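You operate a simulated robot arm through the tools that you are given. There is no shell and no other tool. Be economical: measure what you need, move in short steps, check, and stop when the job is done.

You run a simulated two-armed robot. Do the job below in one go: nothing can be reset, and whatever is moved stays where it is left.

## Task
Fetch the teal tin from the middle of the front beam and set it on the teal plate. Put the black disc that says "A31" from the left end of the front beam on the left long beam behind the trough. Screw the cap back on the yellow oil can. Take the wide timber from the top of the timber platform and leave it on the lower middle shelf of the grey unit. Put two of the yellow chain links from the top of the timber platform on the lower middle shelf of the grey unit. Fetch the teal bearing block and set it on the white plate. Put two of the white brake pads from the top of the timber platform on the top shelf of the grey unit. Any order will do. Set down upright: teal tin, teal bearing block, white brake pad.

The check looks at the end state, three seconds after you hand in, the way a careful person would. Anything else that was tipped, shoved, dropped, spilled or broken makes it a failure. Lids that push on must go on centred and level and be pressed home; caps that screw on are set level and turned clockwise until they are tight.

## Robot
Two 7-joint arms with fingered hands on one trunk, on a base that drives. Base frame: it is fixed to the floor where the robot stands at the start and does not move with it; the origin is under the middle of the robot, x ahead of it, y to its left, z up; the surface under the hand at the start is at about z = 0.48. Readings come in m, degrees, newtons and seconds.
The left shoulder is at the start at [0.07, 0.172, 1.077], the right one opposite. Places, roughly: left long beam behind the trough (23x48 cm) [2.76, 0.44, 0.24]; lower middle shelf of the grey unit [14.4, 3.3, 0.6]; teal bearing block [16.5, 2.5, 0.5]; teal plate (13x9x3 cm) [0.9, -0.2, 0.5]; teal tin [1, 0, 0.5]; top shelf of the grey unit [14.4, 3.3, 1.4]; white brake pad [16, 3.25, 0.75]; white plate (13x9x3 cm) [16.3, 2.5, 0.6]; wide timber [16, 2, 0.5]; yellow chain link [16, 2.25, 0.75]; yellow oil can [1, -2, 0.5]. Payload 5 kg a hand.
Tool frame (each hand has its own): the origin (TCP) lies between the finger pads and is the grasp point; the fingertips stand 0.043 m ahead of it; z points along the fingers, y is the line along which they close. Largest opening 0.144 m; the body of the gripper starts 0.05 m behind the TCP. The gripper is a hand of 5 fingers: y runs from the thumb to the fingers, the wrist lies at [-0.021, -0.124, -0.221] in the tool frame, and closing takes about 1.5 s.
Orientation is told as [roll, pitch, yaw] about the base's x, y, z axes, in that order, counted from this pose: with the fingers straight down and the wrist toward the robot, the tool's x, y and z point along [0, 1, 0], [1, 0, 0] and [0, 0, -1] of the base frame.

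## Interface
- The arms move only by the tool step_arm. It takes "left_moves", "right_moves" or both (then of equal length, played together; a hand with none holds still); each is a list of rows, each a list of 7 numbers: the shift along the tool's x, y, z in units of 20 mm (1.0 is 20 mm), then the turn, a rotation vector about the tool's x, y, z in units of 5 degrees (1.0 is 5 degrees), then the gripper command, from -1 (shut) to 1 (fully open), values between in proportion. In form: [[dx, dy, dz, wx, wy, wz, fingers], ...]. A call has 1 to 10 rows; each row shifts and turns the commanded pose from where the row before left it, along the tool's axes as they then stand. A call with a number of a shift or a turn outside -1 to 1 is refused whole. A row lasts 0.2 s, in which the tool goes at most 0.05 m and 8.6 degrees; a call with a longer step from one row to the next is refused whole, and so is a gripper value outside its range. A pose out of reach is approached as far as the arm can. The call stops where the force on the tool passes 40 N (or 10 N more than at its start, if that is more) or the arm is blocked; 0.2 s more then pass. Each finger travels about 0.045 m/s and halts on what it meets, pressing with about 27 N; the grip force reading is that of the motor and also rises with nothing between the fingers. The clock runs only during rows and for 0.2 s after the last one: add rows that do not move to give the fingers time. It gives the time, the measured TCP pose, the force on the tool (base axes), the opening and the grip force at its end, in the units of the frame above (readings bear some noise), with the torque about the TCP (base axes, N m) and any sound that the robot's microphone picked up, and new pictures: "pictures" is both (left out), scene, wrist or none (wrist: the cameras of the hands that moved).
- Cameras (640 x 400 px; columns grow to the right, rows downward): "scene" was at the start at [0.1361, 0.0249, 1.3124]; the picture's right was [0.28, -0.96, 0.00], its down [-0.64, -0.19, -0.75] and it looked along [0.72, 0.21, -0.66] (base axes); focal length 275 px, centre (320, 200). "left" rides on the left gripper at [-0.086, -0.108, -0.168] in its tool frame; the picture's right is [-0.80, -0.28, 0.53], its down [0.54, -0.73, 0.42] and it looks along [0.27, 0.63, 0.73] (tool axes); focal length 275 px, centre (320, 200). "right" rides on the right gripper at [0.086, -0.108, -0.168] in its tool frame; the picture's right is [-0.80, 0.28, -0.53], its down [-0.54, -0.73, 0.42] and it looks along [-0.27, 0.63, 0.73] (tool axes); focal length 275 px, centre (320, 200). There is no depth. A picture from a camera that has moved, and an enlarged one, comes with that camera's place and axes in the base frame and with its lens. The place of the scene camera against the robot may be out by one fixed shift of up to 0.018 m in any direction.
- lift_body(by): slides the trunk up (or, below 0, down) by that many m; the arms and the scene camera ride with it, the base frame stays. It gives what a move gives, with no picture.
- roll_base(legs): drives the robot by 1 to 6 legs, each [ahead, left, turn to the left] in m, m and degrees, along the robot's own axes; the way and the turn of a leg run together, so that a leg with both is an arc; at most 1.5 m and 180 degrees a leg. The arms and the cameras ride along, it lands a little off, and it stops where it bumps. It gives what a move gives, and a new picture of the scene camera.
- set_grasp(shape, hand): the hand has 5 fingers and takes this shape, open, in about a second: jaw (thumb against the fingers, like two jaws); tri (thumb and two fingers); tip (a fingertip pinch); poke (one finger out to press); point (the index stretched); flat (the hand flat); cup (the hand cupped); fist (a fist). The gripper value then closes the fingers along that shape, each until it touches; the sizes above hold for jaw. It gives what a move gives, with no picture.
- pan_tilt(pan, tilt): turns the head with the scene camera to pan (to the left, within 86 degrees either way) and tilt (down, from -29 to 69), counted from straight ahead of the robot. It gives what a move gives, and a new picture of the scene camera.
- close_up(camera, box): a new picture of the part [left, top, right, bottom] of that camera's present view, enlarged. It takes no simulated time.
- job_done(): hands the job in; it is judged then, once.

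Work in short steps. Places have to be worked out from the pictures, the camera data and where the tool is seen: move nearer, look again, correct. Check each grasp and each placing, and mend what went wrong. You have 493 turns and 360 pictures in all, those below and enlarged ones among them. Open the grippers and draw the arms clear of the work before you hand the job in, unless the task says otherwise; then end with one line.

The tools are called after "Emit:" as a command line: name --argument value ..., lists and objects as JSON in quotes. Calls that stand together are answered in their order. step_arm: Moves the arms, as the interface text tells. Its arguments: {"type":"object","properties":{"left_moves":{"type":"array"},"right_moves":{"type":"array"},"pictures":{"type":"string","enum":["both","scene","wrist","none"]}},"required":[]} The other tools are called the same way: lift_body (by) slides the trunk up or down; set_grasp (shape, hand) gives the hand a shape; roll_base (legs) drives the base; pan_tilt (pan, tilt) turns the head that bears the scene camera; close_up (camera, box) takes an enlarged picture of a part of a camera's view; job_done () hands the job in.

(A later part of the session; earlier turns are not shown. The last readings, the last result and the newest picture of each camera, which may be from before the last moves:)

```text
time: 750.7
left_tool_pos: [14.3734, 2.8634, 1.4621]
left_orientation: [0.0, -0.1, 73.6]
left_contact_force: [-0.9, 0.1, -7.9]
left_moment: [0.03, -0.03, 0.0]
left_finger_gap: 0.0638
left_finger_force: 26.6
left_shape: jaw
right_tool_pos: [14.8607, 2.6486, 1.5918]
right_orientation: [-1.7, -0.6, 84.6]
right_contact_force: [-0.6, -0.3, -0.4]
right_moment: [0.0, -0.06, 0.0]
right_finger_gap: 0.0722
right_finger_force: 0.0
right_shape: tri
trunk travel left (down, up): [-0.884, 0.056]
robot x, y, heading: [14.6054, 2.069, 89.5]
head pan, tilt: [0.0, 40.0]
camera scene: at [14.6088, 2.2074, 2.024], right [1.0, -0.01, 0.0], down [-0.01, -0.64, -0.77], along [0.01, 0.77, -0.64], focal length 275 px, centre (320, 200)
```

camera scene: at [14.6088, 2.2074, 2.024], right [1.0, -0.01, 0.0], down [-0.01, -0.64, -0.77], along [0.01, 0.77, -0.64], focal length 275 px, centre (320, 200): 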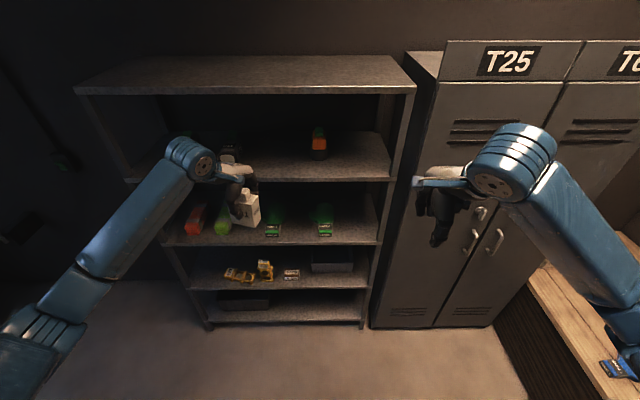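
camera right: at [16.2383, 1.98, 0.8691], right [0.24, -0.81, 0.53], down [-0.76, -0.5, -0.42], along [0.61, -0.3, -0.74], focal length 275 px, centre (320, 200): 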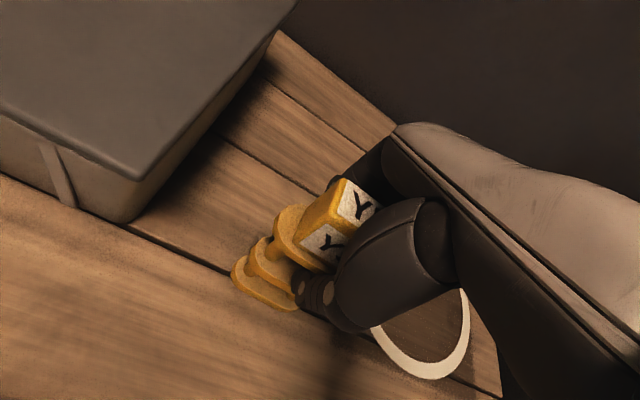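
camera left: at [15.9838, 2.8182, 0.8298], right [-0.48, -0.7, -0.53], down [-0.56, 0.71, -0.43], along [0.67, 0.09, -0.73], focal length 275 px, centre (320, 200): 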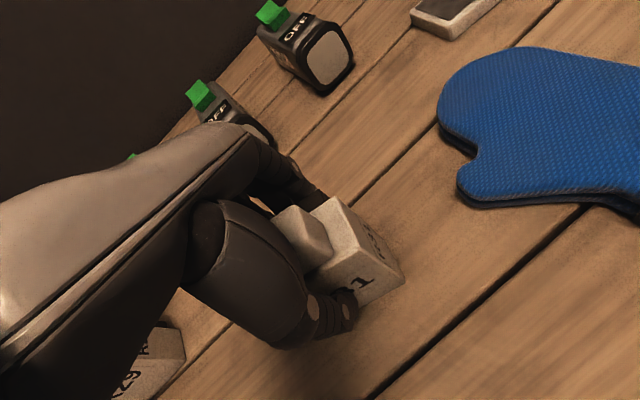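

I now see a roof board above; the "top shelf" with the flashlights and pot is at z≈1.33–1.36, free between x≈14.28 and 14.56. I'll go in with the pad at x≈14.35.

Emit:
lift_body --by -0.013

Emit:
roll_base --legs '[[0.2, 0.02, 0]]'

Emit:
close_up --camera "left" --box '[160, 0, 640, 400]'

```text
time: 751.3
left_tool_pos: [14.375, 2.865, 1.449]
left_orientation: [0.0, 0.0, 73.6]
left_contact_force: [-0.2, 0.4, -7.8]
left_moment: [0.0, 0.01, 0.03]
left_finger_gap: 0.0637
left_finger_force: 26.8
left_shape: jaw
right_tool_pos: [14.8633, 2.6499, 1.5772]
right_orientation: [-1.7, -0.5, 84.6]
right_contact_force: [0.0, 0.2, 0.8]
right_moment: [0.01, 0.03, 0.0]
right_finger_gap: 0.0726
right_finger_force: 0.0
right_shape: tri
trunk travel left (down, up): [-0.871, 0.069]
robot x, y, heading: [14.606, 2.0695, 89.2]
head pan, tilt: [0.0, 40.0]
```

```text
time: 752.9
left_tool_pos: [14.36, 3.059, 1.4508]
left_orientation: [0.1, -0.3, 73.6]
left_contact_force: [-0.8, -0.9, -7.0]
left_moment: [0.07, 0.0, 0.0]
left_finger_gap: 0.0639
left_finger_force: 26.9
left_shape: jaw
right_tool_pos: [14.8464, 2.8452, 1.5808]
right_orientation: [-1.6, -0.6, 84.4]
right_contact_force: [0.5, -1.0, 0.3]
right_moment: [0.08, -0.01, 0.0]
right_finger_gap: 0.0725
right_finger_force: 0.0
right_shape: tri
trunk travel left (down, up): [-0.871, 0.069]
robot x, y, heading: [14.59, 2.2716, 89.4]
head pan, tilt: [0.0, 40.0]
camera scene: at [14.5949, 2.4022, 2.0114], right [1.0, -0.01, 0.0], down [-0.01, -0.64, -0.77], along [0.01, 0.77, -0.64], focal length 275 px, centre (320, 200)
```

scene: 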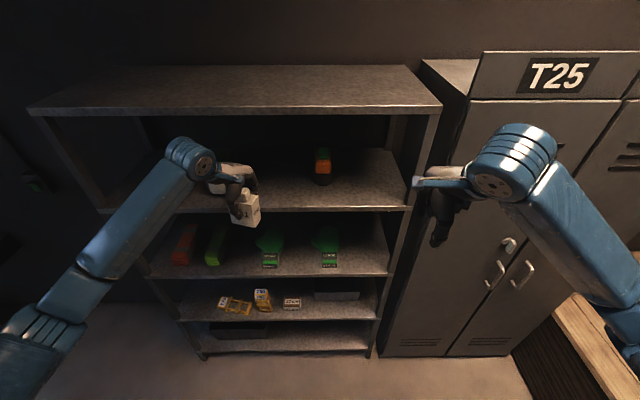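

```text
1.00 times, centred on (400, 200) of left (not enlarged: the box is as wide or as high as the picture)
camera zoom: at [14.4101, 2.9296, 1.6189], right [0.68, -0.49, -0.54], down [-0.73, -0.54, -0.43], along [-0.08, 0.68, -0.73], focal length 275 px, centre (240, 200)
```

zoom: 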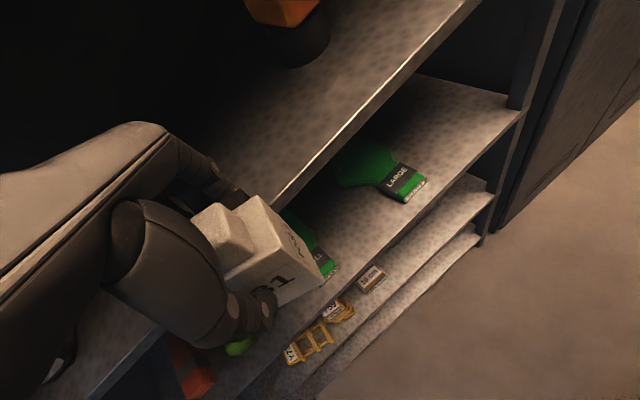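

Pad bottom is about 2 cm above the shelf. I'll drive the last 15 cm in.

Emit:
roll_base --legs '[[0.15, 0.03, 0]]'

Emit:
lift_body --by -0.01

Emit:
lift_body --by -0.006

```text
time: 754.3
left_tool_pos: [14.3318, 3.2142, 1.4487]
left_orientation: [0.0, -0.1, 73.5]
left_contact_force: [1.0, 0.1, -8.0]
left_moment: [0.03, 0.01, -0.03]
left_finger_gap: 0.0645
left_finger_force: 27.4
left_shape: jaw
right_tool_pos: [14.8189, 2.9986, 1.5785]
right_orientation: [-1.6, -0.6, 84.4]
right_contact_force: [-0.4, -0.6, 0.5]
right_moment: [-0.01, 0.01, 0.02]
right_finger_gap: 0.0721
right_finger_force: 0.2
right_shape: tri
trunk travel left (down, up): [-0.871, 0.069]
robot x, y, heading: [14.5584, 2.4226, 89.2]
head pan, tilt: [0.0, 40.0]
camera scene: at [14.5655, 2.5588, 2.0108], right [1.0, -0.01, 0.0], down [-0.01, -0.64, -0.77], along [0.01, 0.77, -0.64], focal length 275 px, centre (320, 200)
```

scene: 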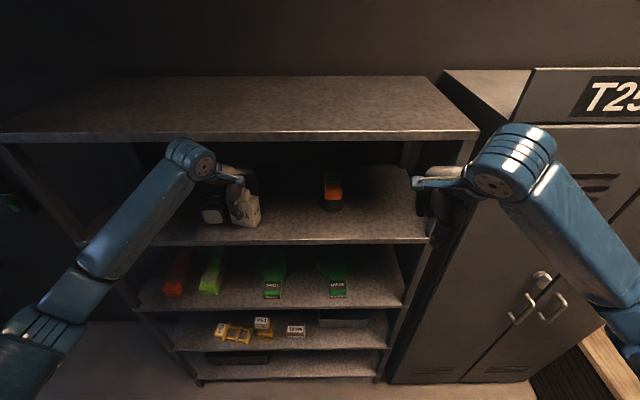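

```text
time: 754.9
left_tool_pos: [14.331, 3.2143, 1.4414]
left_orientation: [0.2, -0.4, 73.6]
left_contact_force: [-1.3, 1.5, 14.1]
left_moment: [0.28, -0.05, 0.09]
left_finger_gap: 0.0651
left_finger_force: 27.4
left_shape: jaw
right_tool_pos: [14.8196, 2.998, 1.5693]
right_orientation: [-1.6, -0.7, 84.4]
right_contact_force: [0.3, 0.4, -1.0]
right_moment: [0.01, -0.01, 0.05]
right_finger_gap: 0.0723
right_finger_force: 0.1
right_shape: tri
trunk travel left (down, up): [-0.861, 0.079]
robot x, y, heading: [14.5576, 2.4192, 89.2]
head pan, tilt: [0.0, 40.0]
```

```text
time: 755.6
left_tool_pos: [14.3329, 3.2152, 1.4411]
left_orientation: [0.1, -0.9, 73.4]
left_contact_force: [-0.4, -9.3, 20.2]
left_moment: [-0.52, 0.03, -0.06]
left_finger_gap: 0.0657
left_finger_force: 27.0
left_shape: jaw
right_tool_pos: [14.8196, 2.9975, 1.5622]
right_orientation: [-1.6, -0.6, 84.6]
right_contact_force: [-0.6, 0.9, 1.0]
right_moment: [-0.05, -0.04, 0.0]
right_finger_gap: 0.0719
right_finger_force: 0.0
right_shape: tri
trunk travel left (down, up): [-0.856, 0.084]
robot x, y, heading: [14.5637, 2.4227, 88.9]
head pan, tilt: [0.0, 40.0]
stopped: the force on the tool passed its limit at 42 N (the readings are from after the stop); the commanded pose is now the measured one
```

R31 stands on the top shelf. I'll open, slide out sideways to the right along the pad's faces, then back out.

Emit:
lift_body --by 0.007

Emit:
step_arm --left_moves '[[0, 0, 0, 0, 0, 0, -0.3], [0, 0, 0, 0, 0, 0, 0.2], [0, 0, 0, 0, 0, 0, 0.6], [0, 0, 0, 0, 0, 0, 0.6], [0, 0, 0, 0, 0, 0, 0.6]]' --pictures "none"

Emit:
step_arm --left_moves '[[-0.4, 0, 0, 0, 0, 0, 0.6], [-0.6, 0, 0, 0, 0, 0, 0.6], [-0.8, 0, 0, 0, 0, 0, 0.6], [-0.8, 0, 0, 0, 0, 0, 0.6], [-0.9, 0, 0, 0, 0, 0, 0.6], [-0.9, 0, 0, 0, 0, 0, 0.6], [-0.9, 0, 0, 0, 0, 0, 0.6]]' --pictures "none"

Emit:
close_up --camera "scene" --box '[160, 130, 400, 260]'

```text
time: 756.1
left_tool_pos: [14.3313, 3.2166, 1.4431]
left_orientation: [0.1, -0.5, 73.5]
left_contact_force: [0.8, 0.4, -4.6]
left_moment: [0.07, -0.06, -0.05]
left_finger_gap: 0.0654
left_finger_force: 26.9
left_shape: jaw
right_tool_pos: [14.8195, 3.0002, 1.5688]
right_orientation: [-1.6, -0.5, 84.4]
right_contact_force: [0.5, -0.2, -0.2]
right_moment: [-0.02, -0.01, -0.01]
right_finger_gap: 0.0723
right_finger_force: 0.1
right_shape: tri
trunk travel left (down, up): [-0.863, 0.077]
robot x, y, heading: [14.5576, 2.4219, 89.4]
head pan, tilt: [0.0, 40.0]
```

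```text
time: 757.3
left_tool_pos: [14.3317, 3.2176, 1.4443]
left_orientation: [0.1, -0.5, 73.5]
left_contact_force: [0.2, 1.0, -0.2]
left_moment: [0.01, 0.01, 0.05]
left_finger_gap: 0.1148
left_finger_force: 0.1
left_shape: jaw
right_tool_pos: [14.8186, 3.0002, 1.5695]
right_orientation: [-1.6, -0.5, 84.4]
right_contact_force: [-0.2, 0.2, -0.4]
right_moment: [-0.02, -0.01, -0.02]
right_finger_gap: 0.0722
right_finger_force: 0.1
right_shape: tri
trunk travel left (down, up): [-0.863, 0.077]
robot x, y, heading: [14.5585, 2.4207, 89.3]
head pan, tilt: [0.0, 40.0]
```

```text
time: 758.9
left_tool_pos: [14.4348, 3.1851, 1.443]
left_orientation: [0.0, -0.6, 73.6]
left_contact_force: [1.0, 0.7, 0.1]
left_moment: [0.02, -0.01, 0.01]
left_finger_gap: 0.1149
left_finger_force: 0.0
left_shape: jaw
right_tool_pos: [14.8204, 2.999, 1.5692]
right_orientation: [-1.7, -0.7, 84.4]
right_contact_force: [-0.1, 0.5, 0.7]
right_moment: [-0.01, 0.01, -0.01]
right_finger_gap: 0.0722
right_finger_force: 0.1
right_shape: tri
trunk travel left (down, up): [-0.863, 0.077]
robot x, y, heading: [14.5616, 2.422, 89.3]
head pan, tilt: [0.0, 40.0]
```

```text
2.67 times, centred on (280, 195) of scene
camera zoom: at [14.5682, 2.5594, 2.0024], right [1.0, -0.01, 0.0], down [-0.01, -0.64, -0.77], along [0.01, 0.77, -0.64], focal length 733 px, centre (427, 213)
```

zoom: 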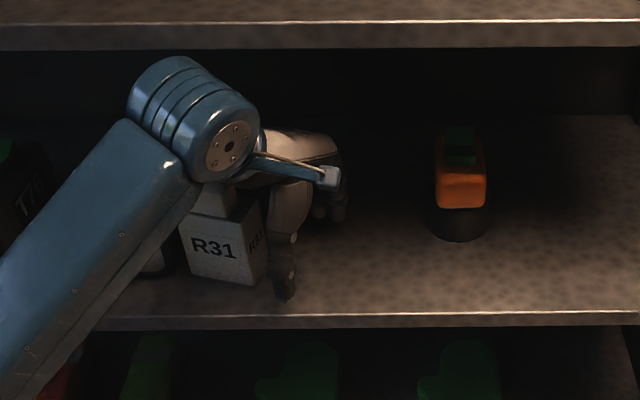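

Clear of the pad. One more centimetre right, then I'll back out and return to the platform for R29.

Emit:
step_arm --left_moves '[[-0.6, 0, 0, 0, 0, 0, 0.6], [0, 0, 0, 0, 0, 0, 0.6]]' --pictures "none"

Emit:
roll_base --legs '[[-0.5, 0, 0], [0, 0, -89.3], [0.5, 0, 0]]'

Emit:
lift_body --by -0.4

```text
time: 759.5
left_tool_pos: [14.4458, 3.1813, 1.444]
left_orientation: [0.1, -0.6, 73.6]
left_contact_force: [-0.4, 0.2, 0.1]
left_moment: [0.02, 0.02, 0.0]
left_finger_gap: 0.115
left_finger_force: 0.1
left_shape: jaw
right_tool_pos: [14.8204, 2.9995, 1.57]
right_orientation: [-1.6, -0.6, 84.4]
right_contact_force: [0.5, -0.9, -0.5]
right_moment: [0.0, 0.02, 0.02]
right_finger_gap: 0.0723
right_finger_force: 0.0
right_shape: tri
trunk travel left (down, up): [-0.863, 0.077]
robot x, y, heading: [14.5587, 2.4218, 89.0]
head pan, tilt: [0.0, 40.0]
```

```text
time: 768.8
left_tool_pos: [15.7995, 2.0434, 1.447]
left_orientation: [0.1, -0.7, -15.7]
left_contact_force: [-0.5, -0.3, 1.0]
left_moment: [0.01, -0.04, 0.02]
left_finger_gap: 0.1147
left_finger_force: 0.0
left_shape: jaw
right_tool_pos: [15.6231, 1.6648, 1.5713]
right_orientation: [-1.6, -0.8, -4.8]
right_contact_force: [-0.4, -0.4, 0.7]
right_moment: [-0.01, -0.05, 0.02]
right_finger_gap: 0.072
right_finger_force: 0.0
right_shape: tri
trunk travel left (down, up): [-0.863, 0.077]
robot x, y, heading: [15.0435, 1.9186, 0.1]
head pan, tilt: [0.0, 40.0]
camera scene: at [15.1827, 1.9191, 2.0027], right [0.0, -1.0, 0.0], down [-0.64, 0.0, -0.77], along [0.77, 0.0, -0.64], focal length 275 px, centre (320, 200)
```

scene: 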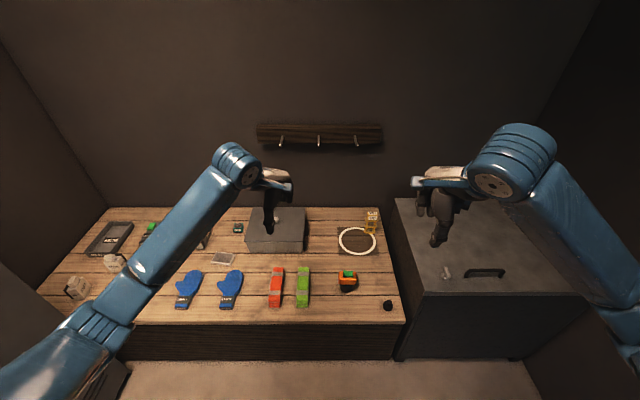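

```text
time: 772.6
left_tool_pos: [15.8025, 2.0419, 1.0445]
left_orientation: [0.1, -0.6, -15.6]
left_contact_force: [-0.4, 0.3, 0.6]
left_moment: [0.01, -0.02, -0.02]
left_finger_gap: 0.115
left_finger_force: 0.1
left_shape: jaw
right_tool_pos: [15.6246, 1.6651, 1.1694]
right_orientation: [-1.6, -0.5, -4.7]
right_contact_force: [-0.3, -0.3, 0.3]
right_moment: [-0.01, 0.06, 0.0]
right_finger_gap: 0.0721
right_finger_force: 0.0
right_shape: tri
trunk travel left (down, up): [-0.463, 0.477]
robot x, y, heading: [15.0462, 1.915, -0.1]
head pan, tilt: [0.0, 40.0]
```

R29 stands at about (16.24, 3.18). I'll move the base to about (15.4, 2.45) and reach out to the left with the left arm.

Emit:
roll_base --legs '[[0.34, 0.53, 0]]'

Emit:
step_arm --left_moves '[[0.98, -0.16, 0, 0, 0, -1, 1], [1, -0.08, 0, 0, 0, -1, 1], [1, 0, 0, 0, 0, -1, 1], [1, 0.09, 0, 0, 0, -1, 1], [1, 0.18, 0, 0, 0, -1, 1], [0.97, 0.27, 0, 0, 0, -1, 1], [0.94, 0.35, 0, 0, 0, -1, 1], [0.9, 0.43, 0, 0, 0, -1, 1], [0.86, 0.51, 0, 0, 0, 0, 1], [0.86, 0.51, 0, 0, 0, 0, 1]]' --pictures "none"

Emit:
step_arm --left_moves '[[0.86, 0.51, 0, 0, 0, 0, 1], [0.86, 0.51, 0, 0, 0, 0, 1], [0.86, 0.51, 0, 0, 0, 0, 1], [0.86, 0.51, 0, 0, 0, 0, 1], [0.86, 0.51, 0, 0, 0, 0, 1], [0.86, 0.51, 0, 0, 0, 0, 1], [0.86, 0.51, 0, 0, 0, 0, 1], [0.86, 0.51, 0, 0, 0, 0, 1], [0.86, 0.51, 0, 0, 0, 0, 1], [0, 0, 0, 0, 0, 0, 1]]' --pictures "both"

```text
time: 776.2
left_tool_pos: [16.1494, 2.5741, 1.0434]
left_orientation: [0.2, -0.5, -16.0]
left_contact_force: [0.2, -0.5, -0.5]
left_moment: [0.0, 0.0, 0.02]
left_finger_gap: 0.115
left_finger_force: 0.1
left_shape: jaw
right_tool_pos: [15.971, 2.1973, 1.1703]
right_orientation: [-1.6, -0.7, -5.0]
right_contact_force: [-0.9, 0.2, -0.6]
right_moment: [0.02, 0.01, 0.0]
right_finger_gap: 0.0724
right_finger_force: 0.0
right_shape: tri
trunk travel left (down, up): [-0.463, 0.477]
robot x, y, heading: [15.3888, 2.453, -0.3]
head pan, tilt: [0.0, 40.0]
camera scene: at [15.5328, 2.453, 1.6024], right [0.0, -1.0, 0.0], down [-0.64, 0.0, -0.77], along [0.77, 0.0, -0.64], focal length 275 px, centre (320, 200)
```

scene: 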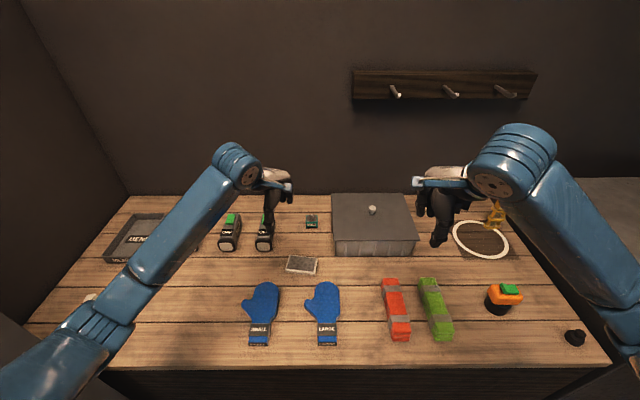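

```text
time: 778.4
left_tool_pos: [16.1725, 2.7738, 1.0419]
left_orientation: [-0.3, -0.4, 24.1]
left_contact_force: [-0.5, -0.2, -0.1]
left_moment: [0.02, 0.03, 0.04]
left_finger_gap: 0.1436
left_finger_force: 0.0
left_shape: jaw
right_tool_pos: [15.9708, 2.1992, 1.1699]
right_orientation: [-1.6, -0.5, -5.1]
right_contact_force: [0.0, 0.3, 0.2]
right_moment: [-0.01, 0.02, 0.02]
right_finger_gap: 0.0721
right_finger_force: 0.1
right_shape: tri
trunk travel left (down, up): [-0.463, 0.477]
robot x, y, heading: [15.3954, 2.4542, -0.4]
head pan, tilt: [0.0, 40.0]
```

```text
time: 780.6
left_tool_pos: [16.1945, 2.9528, 1.0448]
left_orientation: [-0.4, -0.5, 24.0]
left_contact_force: [-0.1, -0.1, 0.4]
left_moment: [-0.03, 0.0, -0.01]
left_finger_gap: 0.1436
left_finger_force: 0.1
left_shape: jaw
right_tool_pos: [15.9709, 2.1976, 1.1687]
right_orientation: [-1.6, -0.7, -5.1]
right_contact_force: [-0.9, -0.6, -0.6]
right_moment: [0.05, -0.02, 0.03]
right_finger_gap: 0.0723
right_finger_force: 0.0
right_shape: tri
trunk travel left (down, up): [-0.463, 0.477]
robot x, y, heading: [15.391, 2.453, -0.2]
head pan, tilt: [0.0, 40.0]
camera scene: at [15.533, 2.4529, 1.6024], right [0.0, -1.0, 0.0], down [-0.64, 0.0, -0.77], along [0.77, 0.0, -0.64], focal length 275 px, centre (320, 200)
camera left: at [16.127, 2.8292, 1.2113], right [0.07, -0.84, -0.53], down [-0.88, 0.2, -0.43], along [0.47, 0.5, -0.73], focal length 275 px, centre (320, 200)
```

scene: 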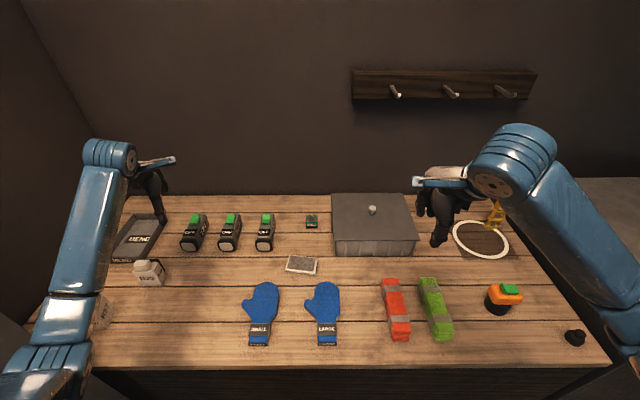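
left: 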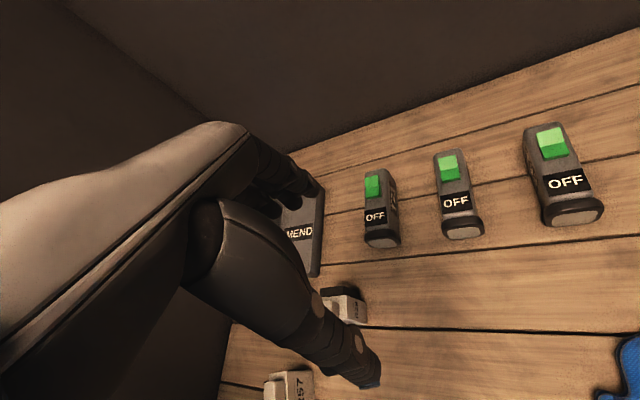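

Emit:
close_up --camera "left" --box '[280, 260, 420, 350]'

Emit:
close_up --camera "scene" --box '[90, 220, 210, 320]'

```text
4.44 times, centred on (350, 305) of left
camera zoom: at [16.127, 2.8292, 1.2113], right [0.07, -0.84, -0.53], down [-0.88, 0.2, -0.43], along [0.47, 0.5, -0.73], focal length 1224 px, centre (187, -267)
```

zoom: 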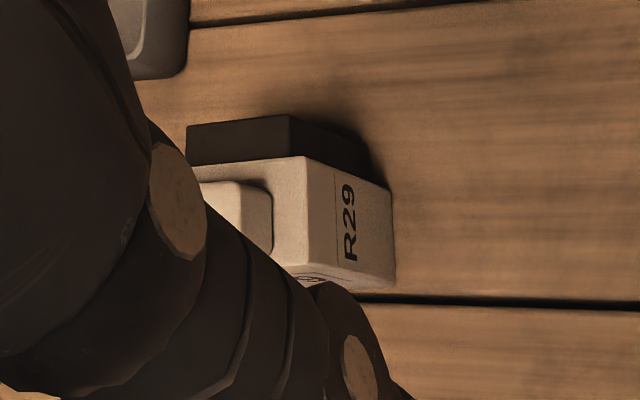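

```text
4.00 times, centred on (150, 270) of scene
camera zoom: at [15.533, 2.4529, 1.6024], right [0.0, -1.0, 0.0], down [-0.64, 0.0, -0.77], along [0.77, 0.0, -0.64], focal length 1100 px, centre (1000, -80)
```

zoom: 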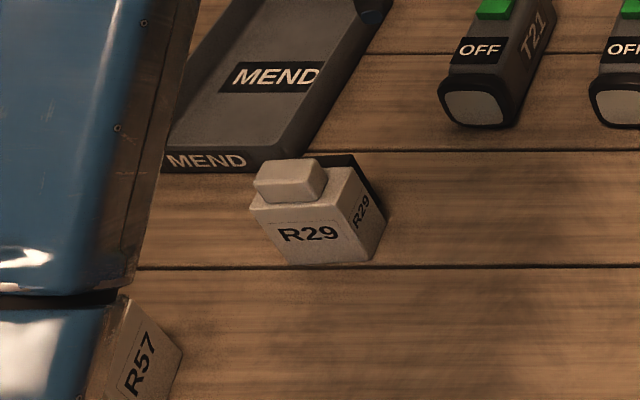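

R29: centre (16.205, 3.154), yaw ≈ +2°. I'll turn the hand and move over it.

Emit:
step_arm --left_moves '[[0.86, 0.45, 0, 0, 0, 0.9, 0.7], [0.9, 0.35, 0, 0, 0, 0.9, 0.7], [0.95, 0.3, 0, 0, 0, 0.9, 0.7], [0.98, 0.2, 0, 0, 0, 0.9, 0.7], [1, 0.1, 0, 0, 0, 0.8, 0.7], [1, 0.06, 0.5, 0, 0, 0, 0.7], [1, 0.06, 0.5, 0, 0, 0, 0.7], [1, 0.06, 1, 0, 0, 0, 0.7], [1, 0.06, 1, 0, 0, 0, 0.7], [1, 0.06, 1, 0, 0, 0, 0.7]]' --pictures "none"

Emit:
lift_body --by -0.2

Emit:
close_up --camera "left" --box '[160, 100, 480, 400]'

```text
time: 782.8
left_tool_pos: [16.2047, 3.1297, 0.9758]
left_orientation: [0.7, -0.8, 1.5]
left_contact_force: [-0.2, -0.1, 0.0]
left_moment: [-0.02, 0.02, 0.02]
left_finger_gap: 0.1226
left_finger_force: 0.1
left_shape: jaw
right_tool_pos: [15.9694, 2.1804, 1.1672]
right_orientation: [-0.8, -0.5, -5.5]
right_contact_force: [0.0, 0.2, 0.3]
right_moment: [0.0, 0.04, 0.01]
right_finger_gap: 0.0721
right_finger_force: 0.0
right_shape: tri
trunk travel left (down, up): [-0.463, 0.477]
robot x, y, heading: [15.3939, 2.4502, -0.5]
head pan, tilt: [0.0, 40.0]
```

```text
time: 785.0
left_tool_pos: [16.2081, 3.13, 0.7763]
left_orientation: [0.7, -0.7, 1.4]
left_contact_force: [0.8, -0.1, 0.3]
left_moment: [0.02, 0.0, 0.0]
left_finger_gap: 0.1228
left_finger_force: 0.1
left_shape: jaw
right_tool_pos: [15.9681, 2.1795, 0.9659]
right_orientation: [-0.8, -0.6, -5.5]
right_contact_force: [1.4, -0.1, -0.3]
right_moment: [-0.04, 0.03, -0.01]
right_finger_gap: 0.0722
right_finger_force: 0.0
right_shape: tri
trunk travel left (down, up): [-0.263, 0.677]
robot x, y, heading: [15.3924, 2.4538, -0.7]
head pan, tilt: [0.0, 40.0]
```

```text
1.33 times, centred on (320, 250) of left
camera zoom: at [16.0977, 3.0384, 0.9418], right [-0.26, -0.8, -0.55], down [-0.73, 0.53, -0.43], along [0.63, 0.29, -0.72], focal length 367 px, centre (320, 133)
```

zoom: 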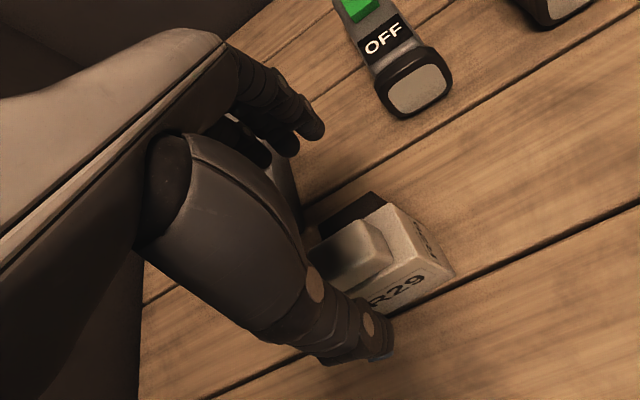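

Need 2 cm more to the left; then lower with the trunk and close.

Emit:
step_arm --left_moves '[[1, 0, 0, 0, -0.1, 0, 0.45], [0, 0, 0, 0, 0, 0, 0.45]]' --pictures "none"

Emit:
lift_body --by -0.113

Emit:
step_arm --left_moves '[[0, 0, 0, 0, 0, 0, 0], [0, 0, 0, 0, 0, 0, -0.5], [0, 0, 0, 0, 0, 0, -1], [0, 0, 0, 0, 0, 0, -1], [0, 0, 0, 0, 0, 0, -1], [0, 0, 0, 0, 0, 0, -1]]' --pictures "wrist"

```text
time: 785.8
left_tool_pos: [16.2112, 3.1302, 0.7678]
left_orientation: [-0.7, -0.8, 0.3]
left_contact_force: [-0.4, -0.6, 0.0]
left_moment: [0.02, 0.02, 0.01]
left_finger_gap: 0.1047
left_finger_force: 0.1
left_shape: jaw
right_tool_pos: [15.9614, 2.176, 0.9712]
right_orientation: [-1.1, -0.7, -6.0]
right_contact_force: [-1.0, -0.3, 1.0]
right_moment: [-0.02, -0.11, -0.02]
right_finger_gap: 0.0724
right_finger_force: 0.0
right_shape: tri
trunk travel left (down, up): [-0.263, 0.677]
robot x, y, heading: [15.3925, 2.4492, -1.3]
head pan, tilt: [0.0, 40.0]
stopped in row 2 (left hand): the arm was blocked; the commanded pose is now the measured one
```

```text
time: 787.2
left_tool_pos: [16.2088, 3.1329, 0.6589]
left_orientation: [-0.2, -0.7, 0.5]
left_contact_force: [0.0, -0.5, 0.0]
left_moment: [0.02, -0.01, -0.01]
left_finger_gap: 0.1046
left_finger_force: 0.1
left_shape: jaw
right_tool_pos: [15.9626, 2.1738, 0.8552]
right_orientation: [-0.7, -0.7, -6.0]
right_contact_force: [-0.8, 0.3, 0.6]
right_moment: [-0.02, 0.0, 0.0]
right_finger_gap: 0.0724
right_finger_force: 0.0
right_shape: tri
trunk travel left (down, up): [-0.15, 0.79]
robot x, y, heading: [15.3942, 2.451, -1.3]
head pan, tilt: [0.0, 40.0]
```

```text
time: 788.6
left_tool_pos: [16.2096, 3.1327, 0.6575]
left_orientation: [-0.3, -0.7, 0.5]
left_contact_force: [-3.6, 1.6, 1.7]
left_moment: [0.05, 0.12, -0.06]
left_finger_gap: 0.0644
left_finger_force: 27.2
left_shape: jaw
right_tool_pos: [15.9635, 2.175, 0.8544]
right_orientation: [-0.6, -0.8, -6.0]
right_contact_force: [-0.8, -0.3, -0.7]
right_moment: [-0.02, -0.03, 0.02]
right_finger_gap: 0.0724
right_finger_force: 0.0
right_shape: tri
trunk travel left (down, up): [-0.15, 0.79]
robot x, y, heading: [15.3943, 2.4507, -1.4]
head pan, tilt: [0.0, 40.0]
camera left: at [16.0991, 3.0464, 0.825], right [-0.27, -0.8, -0.53], down [-0.73, 0.53, -0.43], along [0.63, 0.27, -0.73], focal length 275 px, centre (320, 200)
```

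left: 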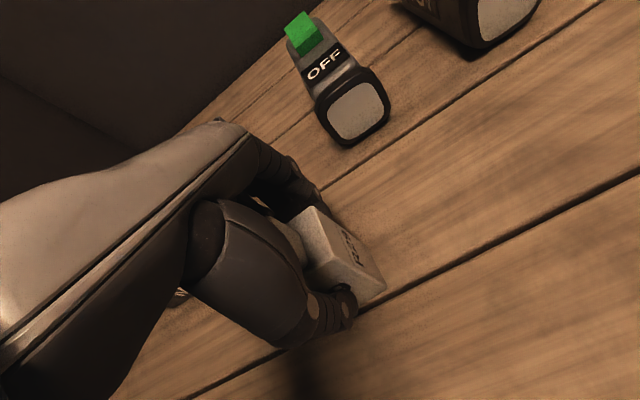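

R29 is gripped. I'll lift it, sidestep well away from the lockers, and turn to the unit.

Emit:
lift_body --by 0.35

Emit:
roll_base --legs '[[0, -0.65, 1.4], [-0.25, 0, 0], [0, 0, 90]]'

Emit:
lift_body --by 0.4

Emit:
lift_body --by 0.045

```text
time: 789.1
left_tool_pos: [16.2124, 3.1286, 0.6581]
left_orientation: [-1.2, -0.7, 0.1]
left_contact_force: [-3.7, 0.6, 10.0]
left_moment: [0.07, 0.29, -0.06]
left_finger_gap: 0.0655
left_finger_force: 27.1
left_shape: jaw
right_tool_pos: [15.9612, 2.1791, 0.8663]
right_orientation: [-1.3, -0.8, -6.0]
right_contact_force: [-0.4, -0.4, 0.4]
right_moment: [0.02, -0.03, 0.0]
right_finger_gap: 0.0727
right_finger_force: 0.0
right_shape: tri
trunk travel left (down, up): [-0.159, 0.781]
robot x, y, heading: [15.3882, 2.4467, -1.0]
head pan, tilt: [0.0, 40.0]
stopped: the force on the tool passed its limit at 45 N (the readings are from after the stop); the commanded pose is now the measured one
```

```text
time: 790.0
left_tool_pos: [16.213, 3.1295, 0.6578]
left_orientation: [-1.6, -1.3, 0.7]
left_contact_force: [-6.5, -0.9, 10.2]
left_moment: [-0.05, 0.64, -0.06]
left_finger_gap: 0.0658
left_finger_force: 27.3
left_shape: jaw
right_tool_pos: [15.9651, 2.1781, 0.8656]
right_orientation: [-1.6, -0.5, -5.8]
right_contact_force: [0.7, -0.2, -0.1]
right_moment: [-0.01, 0.01, 0.02]
right_finger_gap: 0.0724
right_finger_force: 0.0
right_shape: tri
trunk travel left (down, up): [-0.159, 0.781]
robot x, y, heading: [15.3911, 2.4421, -0.9]
head pan, tilt: [0.0, 40.0]
stopped in leg 1: the force on the tool passed its limit at 43 N (the readings are from after the stop); the commanded pose is now the measured one
camera scene: at [15.5303, 2.4374, 1.2979], right [-0.02, -1.0, 0.0], down [-0.64, 0.01, -0.77], along [0.77, -0.01, -0.64], focal length 275 px, centre (320, 200)
```

scene: 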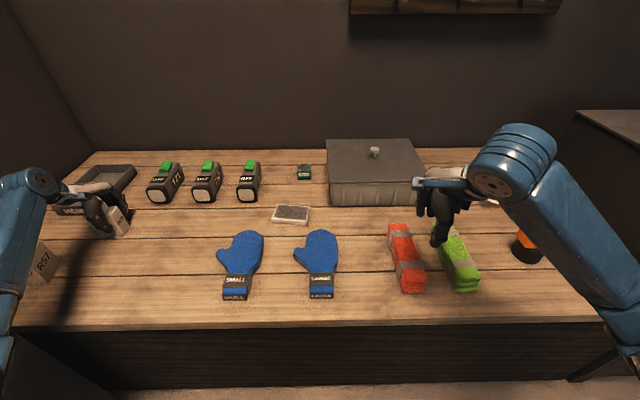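

```text
time: 793.8
left_tool_pos: [16.2141, 3.1304, 1.0548]
left_orientation: [-1.5, -1.1, 0.7]
left_contact_force: [0.4, -0.4, -7.1]
left_moment: [-0.13, -0.03, -0.02]
left_finger_gap: 0.0646
left_finger_force: 26.7
left_shape: jaw
right_tool_pos: [15.9674, 2.1766, 1.2648]
right_orientation: [-1.6, -0.5, -5.8]
right_contact_force: [-0.1, -0.6, -0.4]
right_moment: [0.0, 0.0, -0.01]
right_finger_gap: 0.0724
right_finger_force: 0.0
right_shape: tri
trunk travel left (down, up): [-0.559, 0.381]
robot x, y, heading: [15.3963, 2.4433, -1.2]
head pan, tilt: [0.0, 40.0]
```

```text
time: 794.7
left_tool_pos: [16.2144, 3.1307, 1.1006]
left_orientation: [-1.4, -1.2, 0.7]
left_contact_force: [-0.4, 1.3, -8.0]
left_moment: [-0.15, -0.02, -0.03]
left_finger_gap: 0.0646
left_finger_force: 27.1
left_shape: jaw
right_tool_pos: [15.968, 2.1765, 1.3101]
right_orientation: [-1.6, -0.5, -5.8]
right_contact_force: [0.2, 0.5, 0.1]
right_moment: [0.01, -0.01, 0.05]
right_finger_gap: 0.0722
right_finger_force: 0.1
right_shape: tri
trunk travel left (down, up): [-0.604, 0.336]
robot x, y, heading: [15.3904, 2.4393, -1.0]
head pan, tilt: [0.0, 40.0]
```

Lifted and held. Now sidestep, back up, turn, and raise.

Emit:
roll_base --legs '[[0, -0.65, 1], [-0.25, 0, 0], [0, 0, 90]]'

Emit:
lift_body --by 0.33

Emit:
step_arm --left_moves '[[0, 0, -0.8, 0.05, 0.05, 0, -1], [0, 0, -0.8, 0.1, 0.1, 0, -1], [0, 0, 0, 0.1, 0.1, 0, -1]]' --pictures "none"

```text
time: 803.7
left_tool_pos: [14.4169, 2.5704, 1.0987]
left_orientation: [-1.7, -1.0, 92.6]
left_contact_force: [0.3, 0.3, -8.2]
left_moment: [0.0, -0.08, 0.01]
left_finger_gap: 0.0639
left_finger_force: 26.8
left_shape: jaw
right_tool_pos: [15.3778, 2.3552, 1.3098]
right_orientation: [-1.7, -0.5, 86.1]
right_contact_force: [0.0, 0.1, 0.0]
right_moment: [0.04, 0.01, 0.02]
right_finger_gap: 0.0724
right_finger_force: 0.1
right_shape: tri
trunk travel left (down, up): [-0.604, 0.336]
robot x, y, heading: [15.1366, 1.7681, 91.1]
head pan, tilt: [0.0, 40.0]
camera scene: at [15.1373, 1.9081, 1.743], right [1.0, 0.02, 0.0], down [0.01, -0.64, -0.77], along [-0.01, 0.77, -0.64], focal length 275 px, centre (320, 200)
```

scene: 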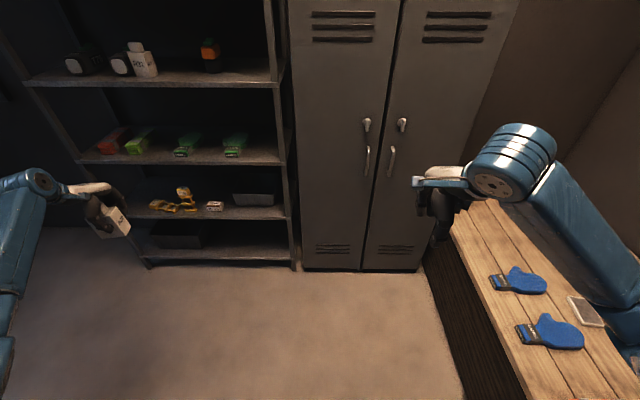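

```text
time: 806.9
left_tool_pos: [14.4168, 2.5687, 1.4276]
left_orientation: [-1.7, -1.1, 92.6]
left_contact_force: [-0.4, 0.1, -8.4]
left_moment: [0.0, -0.11, -0.06]
left_finger_gap: 0.0639
left_finger_force: 26.9
left_shape: jaw
right_tool_pos: [15.3762, 2.3559, 1.6395]
right_orientation: [-1.7, -0.5, 86.2]
right_contact_force: [-0.1, -0.1, 0.5]
right_moment: [-0.04, -0.04, 0.05]
right_finger_gap: 0.0724
right_finger_force: 0.2
right_shape: tri
trunk travel left (down, up): [-0.934, 0.006]
robot x, y, heading: [15.1336, 1.7714, 91.1]
head pan, tilt: [0.0, 40.0]
```

```text
time: 807.7
left_tool_pos: [14.4155, 2.5694, 1.4591]
left_orientation: [-0.5, 0.1, 92.6]
left_contact_force: [-0.4, 1.2, -7.9]
left_moment: [0.03, -0.13, 0.0]
left_finger_gap: 0.0641
left_finger_force: 27.3
left_shape: jaw
right_tool_pos: [15.3768, 2.3553, 1.6395]
right_orientation: [-1.6, -0.5, 86.2]
right_contact_force: [-0.1, 0.2, -0.3]
right_moment: [-0.01, 0.02, -0.01]
right_finger_gap: 0.0724
right_finger_force: 0.0
right_shape: tri
trunk travel left (down, up): [-0.934, 0.006]
robot x, y, heading: [15.1346, 1.7676, 91.1]
head pan, tilt: [0.0, 40.0]
```

Emit:
roll_base --legs '[[0.45, -0.07, -1.1]]'

Emit:
close_up --camera "left" --box '[160, 0, 640, 400]'

```text
time: 810.5
left_tool_pos: [14.4972, 3.0289, 1.4628]
left_orientation: [-0.4, -0.1, 91.5]
left_contact_force: [0.3, -0.8, -7.8]
left_moment: [0.07, -0.11, 0.03]
left_finger_gap: 0.0637
left_finger_force: 27.3
left_shape: jaw
right_tool_pos: [15.4553, 2.7962, 1.6412]
right_orientation: [-1.6, -0.7, 85.0]
right_contact_force: [-0.5, -0.6, -0.1]
right_moment: [0.07, 0.01, 0.01]
right_finger_gap: 0.0725
right_finger_force: 0.0
right_shape: tri
trunk travel left (down, up): [-0.934, 0.006]
robot x, y, heading: [15.2051, 2.2209, 89.9]
head pan, tilt: [0.0, 40.0]
camera scene: at [15.2051, 2.3529, 2.0735], right [1.0, 0.0, 0.0], down [0.0, -0.64, -0.77], along [0.0, 0.77, -0.64], focal length 275 px, centre (320, 200)
```

scene: 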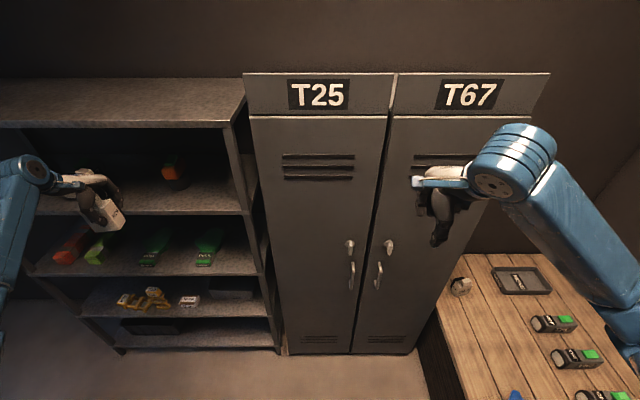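

```text
1.00 times, centred on (400, 200) of left (not enlarged: the box is as wide or as high as the picture)
camera zoom: at [14.583, 2.9227, 1.6315], right [0.81, -0.26, -0.53], down [-0.52, -0.74, -0.43], along [-0.28, 0.62, -0.73], focal length 275 px, centre (240, 200)
```

zoom: 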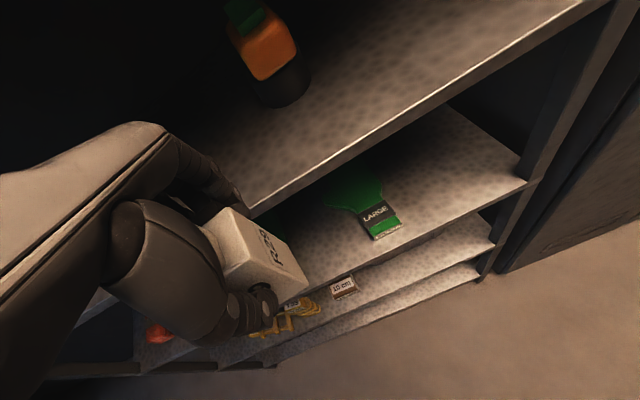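

The pot's front is at y≈3.267, so I can leave to the right in front of it. Moving the last 14 cm in, with the TCP at about (14.475, 3.17).

Emit:
roll_base --legs '[[0.14, 0.02, 0]]'

Emit:
lift_body --by -0.014

Emit:
lift_body --by -0.006

```text
time: 811.8
left_tool_pos: [14.4832, 3.1662, 1.4676]
left_orientation: [-0.3, -0.3, 91.3]
left_contact_force: [0.5, -2.7, -6.5]
left_moment: [0.14, -0.09, 0.02]
left_finger_gap: 0.0641
left_finger_force: 26.8
left_shape: jaw
right_tool_pos: [15.4404, 2.9261, 1.6448]
right_orientation: [-1.5, -0.9, 84.7]
right_contact_force: [0.7, -1.5, 1.1]
right_moment: [0.15, 0.02, 0.0]
right_finger_gap: 0.0724
right_finger_force: 0.1
right_shape: tri
trunk travel left (down, up): [-0.934, 0.006]
robot x, y, heading: [15.1833, 2.3584, 89.5]
head pan, tilt: [0.0, 40.0]
camera scene: at [15.1897, 2.4821, 2.0742], right [1.0, -0.01, 0.0], down [-0.01, -0.64, -0.77], along [0.01, 0.77, -0.64], focal length 275 px, centre (320, 200)
```

scene: 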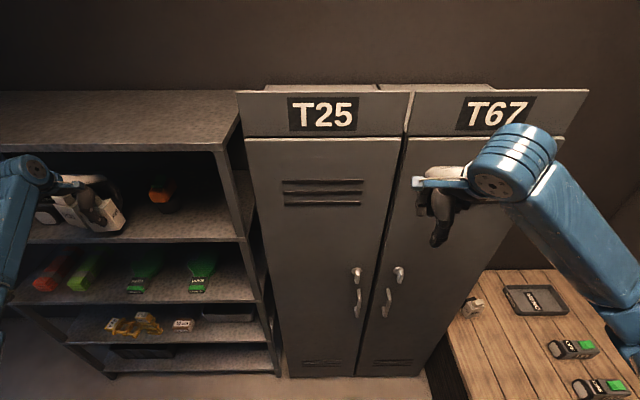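

```text
time: 812.4
left_tool_pos: [14.4836, 3.1732, 1.4491]
left_orientation: [-0.4, 0.1, 91.2]
left_contact_force: [0.1, -0.8, -7.4]
left_moment: [0.04, -0.12, 0.0]
left_finger_gap: 0.0642
left_finger_force: 26.2
left_shape: jaw
right_tool_pos: [15.4398, 2.9338, 1.6271]
right_orientation: [-1.7, -0.7, 84.7]
right_contact_force: [0.2, -1.4, -0.7]
right_moment: [0.06, -0.01, -0.04]
right_finger_gap: 0.0722
right_finger_force: 0.1
right_shape: tri
trunk travel left (down, up): [-0.92, 0.02]
robot x, y, heading: [15.1805, 2.3597, 89.6]
head pan, tilt: [0.0, 40.0]
```

```text
time: 813.0
left_tool_pos: [14.4818, 3.1786, 1.4404]
left_orientation: [-0.3, 0.2, 91.2]
left_contact_force: [-0.7, 1.5, -6.8]
left_moment: [0.0, 0.05, -0.05]
left_finger_gap: 0.064
left_finger_force: 26.8
left_shape: jaw
right_tool_pos: [15.4376, 2.94, 1.6188]
right_orientation: [-1.7, -0.4, 84.7]
right_contact_force: [-0.6, 1.4, 0.3]
right_moment: [-0.05, 0.02, 0.0]
right_finger_gap: 0.0723
right_finger_force: 0.0
right_shape: tri
trunk travel left (down, up): [-0.914, 0.026]
robot x, y, heading: [15.1791, 2.3562, 89.5]
head pan, tilt: [0.0, 40.0]
```

Emit:
lift_body --by -0.004

Emit:
lift_body --by -0.003

```text
time: 813.5
left_tool_pos: [14.4823, 3.174, 1.4384]
left_orientation: [-0.5, 0.1, 91.1]
left_contact_force: [2.7, -1.6, -1.0]
left_moment: [-0.08, 0.07, 0.06]
left_finger_gap: 0.064
left_finger_force: 26.4
left_shape: jaw
right_tool_pos: [15.4394, 2.9353, 1.6164]
right_orientation: [-1.7, -0.5, 84.7]
right_contact_force: [-0.1, 0.4, 0.4]
right_moment: [0.03, -0.02, 0.0]
right_finger_gap: 0.0721
right_finger_force: 0.1
right_shape: tri
trunk travel left (down, up): [-0.91, 0.03]
robot x, y, heading: [15.1828, 2.3593, 89.3]
head pan, tilt: [0.0, 40.0]
```

```text
time: 814.0
left_tool_pos: [14.4831, 3.1743, 1.4377]
left_orientation: [-0.3, 0.0, 91.2]
left_contact_force: [1.8, 0.3, 10.5]
left_moment: [0.18, 0.13, 0.0]
left_finger_gap: 0.0642
left_finger_force: 27.0
left_shape: jaw
right_tool_pos: [15.4404, 2.9348, 1.6138]
right_orientation: [-1.8, -0.6, 84.7]
right_contact_force: [0.0, -0.1, 0.3]
right_moment: [-0.02, 0.0, -0.01]
right_finger_gap: 0.0724
right_finger_force: 0.1
right_shape: tri
trunk travel left (down, up): [-0.907, 0.033]
robot x, y, heading: [15.1845, 2.3565, 89.5]
head pan, tilt: [0.0, 40.0]
```

R29 rests on the shelf. Open moderately, slide out to the right in front of the pot.

Emit:
lift_body --by 0.003

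Emit:
step_arm --left_moves '[[0, 0, 0, 0, 0, 0, -0.3], [0, 0, 0, 0, 0, 0, 0.2], [0, 0, 0, 0, 0, 0, 0.45], [0, 0, 0, 0, 0, 0, 0.45], [0, 0, 0, 0, 0, 0, 0.45]]' --pictures "none"

Emit:
step_arm --left_moves '[[-0.4, 0, 0, 0, 0, 0, 0.45], [-0.6, 0, 0, 0, 0, 0, 0.45], [-0.7, 0, 0, 0, 0, 0, 0.45], [-0.7, 0, 0, 0, 0, 0, 0.45], [-0.7, 0, 0, 0, 0, 0, 0.45]]' --pictures "none"

Emit:
close_up --camera "left" --box '[160, 0, 640, 400]'

```text
time: 814.5
left_tool_pos: [14.4826, 3.1739, 1.4375]
left_orientation: [-0.5, 0.1, 91.2]
left_contact_force: [-0.1, 1.6, 1.9]
left_moment: [0.27, 0.14, 0.01]
left_finger_gap: 0.0643
left_finger_force: 26.9
left_shape: jaw
right_tool_pos: [15.4395, 2.9347, 1.6169]
right_orientation: [-1.7, -0.5, 84.7]
right_contact_force: [-0.7, -0.3, -0.1]
right_moment: [0.0, 0.0, 0.01]
right_finger_gap: 0.0726
right_finger_force: 0.2
right_shape: tri
trunk travel left (down, up): [-0.91, 0.03]
robot x, y, heading: [15.1836, 2.3605, 89.5]
head pan, tilt: [0.0, 40.0]
```

```text
time: 815.7
left_tool_pos: [14.4825, 3.1735, 1.4378]
left_orientation: [-0.5, 0.1, 91.2]
left_contact_force: [-1.1, 0.6, -0.5]
left_moment: [0.01, 0.02, -0.02]
left_finger_gap: 0.1038
left_finger_force: 0.1
left_shape: jaw
right_tool_pos: [15.4395, 2.9355, 1.6169]
right_orientation: [-1.7, -0.4, 84.7]
right_contact_force: [0.0, 0.7, 0.4]
right_moment: [0.04, -0.01, -0.03]
right_finger_gap: 0.0724
right_finger_force: 0.0
right_shape: tri
trunk travel left (down, up): [-0.91, 0.03]
robot x, y, heading: [15.1826, 2.3559, 89.7]
head pan, tilt: [0.0, 40.0]
```

```text
time: 816.9
left_tool_pos: [14.5451, 3.1763, 1.438]
left_orientation: [-0.4, 0.1, 91.3]
left_contact_force: [0.2, 1.0, 0.6]
left_moment: [-0.03, -0.01, 0.01]
left_finger_gap: 0.1039
left_finger_force: 0.1
left_shape: jaw
right_tool_pos: [15.4399, 2.9358, 1.6166]
right_orientation: [-1.6, -0.5, 84.7]
right_contact_force: [-0.6, 0.2, -0.7]
right_moment: [0.01, -0.01, 0.0]
right_finger_gap: 0.0724
right_finger_force: 0.0
right_shape: tri
trunk travel left (down, up): [-0.91, 0.03]
robot x, y, heading: [15.1795, 2.3559, 89.4]
head pan, tilt: [0.0, 40.0]
```

```text
1.00 times, centred on (400, 200) of left (not enlarged: the box is as wide or as high as the picture)
camera zoom: at [14.6313, 3.07, 1.6071], right [0.81, -0.27, -0.53], down [-0.53, -0.74, -0.42], along [-0.28, 0.62, -0.74], focal length 275 px, centre (240, 200)
```

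zoom: 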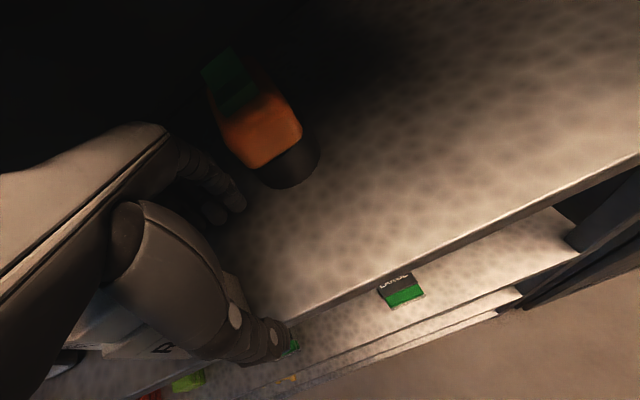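

Emit:
step_arm --left_moves '[[-0.6, -0.1, 0, 0, 0, 0, 0.45], [-0.5, -0.1, 0, 0, 0, 0, 0.45], [0, 0, 0, 0, 0, 0, 0.45]]' --pictures "none"

Emit:
roll_base --legs '[[-0.4, 0, 0]]'

Emit:
close_up --camera "scene" --box '[0, 60, 280, 360]'

```text
time: 817.7
left_tool_pos: [14.5679, 3.1729, 1.4374]
left_orientation: [-0.5, 0.1, 91.1]
left_contact_force: [0.0, -0.2, -0.4]
left_moment: [-0.01, -0.03, -0.01]
left_finger_gap: 0.1041
left_finger_force: 0.1
left_shape: jaw
right_tool_pos: [15.4392, 2.9357, 1.616]
right_orientation: [-1.7, -0.6, 84.7]
right_contact_force: [-0.5, -0.1, 0.6]
right_moment: [0.01, -0.02, 0.04]
right_finger_gap: 0.0724
right_finger_force: 0.1
right_shape: tri
trunk travel left (down, up): [-0.91, 0.03]
robot x, y, heading: [15.1864, 2.3568, 89.4]
head pan, tilt: [0.0, 40.0]
```

```text
time: 820.1
left_tool_pos: [14.564, 2.7957, 1.434]
left_orientation: [-0.4, 0.4, 91.2]
left_contact_force: [-0.2, 0.9, 0.1]
left_moment: [-0.11, -0.03, -0.03]
left_finger_gap: 0.1042
left_finger_force: 0.1
left_shape: jaw
right_tool_pos: [15.4363, 2.5611, 1.6123]
right_orientation: [-1.7, -0.1, 84.8]
right_contact_force: [-0.2, 1.3, -0.7]
right_moment: [-0.1, 0.01, 0.02]
right_finger_gap: 0.0722
right_finger_force: 0.1
right_shape: tri
trunk travel left (down, up): [-0.91, 0.03]
robot x, y, heading: [15.1771, 1.977, 89.3]
head pan, tilt: [0.0, 40.0]
stopped in leg 1: the robot was blocked; the commanded pose is now the measured one
camera scene: at [15.185, 2.1225, 2.0482], right [1.0, -0.01, 0.0], down [0.0, -0.65, -0.76], along [0.01, 0.76, -0.65], focal length 275 px, centre (320, 200)
```

scene: 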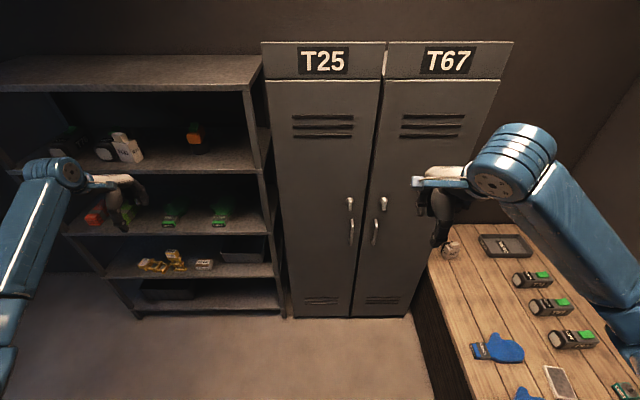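

```text
1.33 times, centred on (140, 210) of scene
camera zoom: at [15.185, 2.1225, 2.0482], right [1.0, -0.01, 0.0], down [0.0, -0.65, -0.76], along [0.01, 0.76, -0.65], focal length 367 px, centre (560, 187)
```

zoom: 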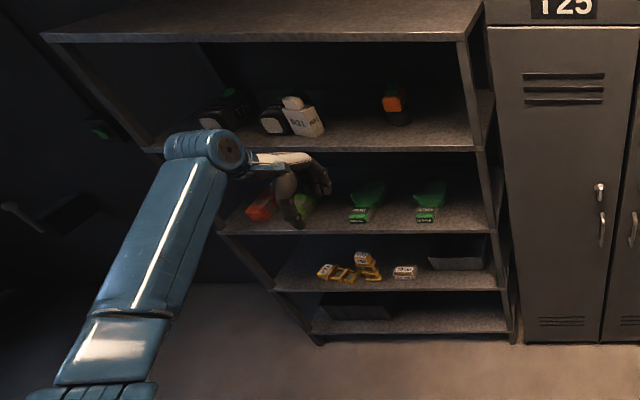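

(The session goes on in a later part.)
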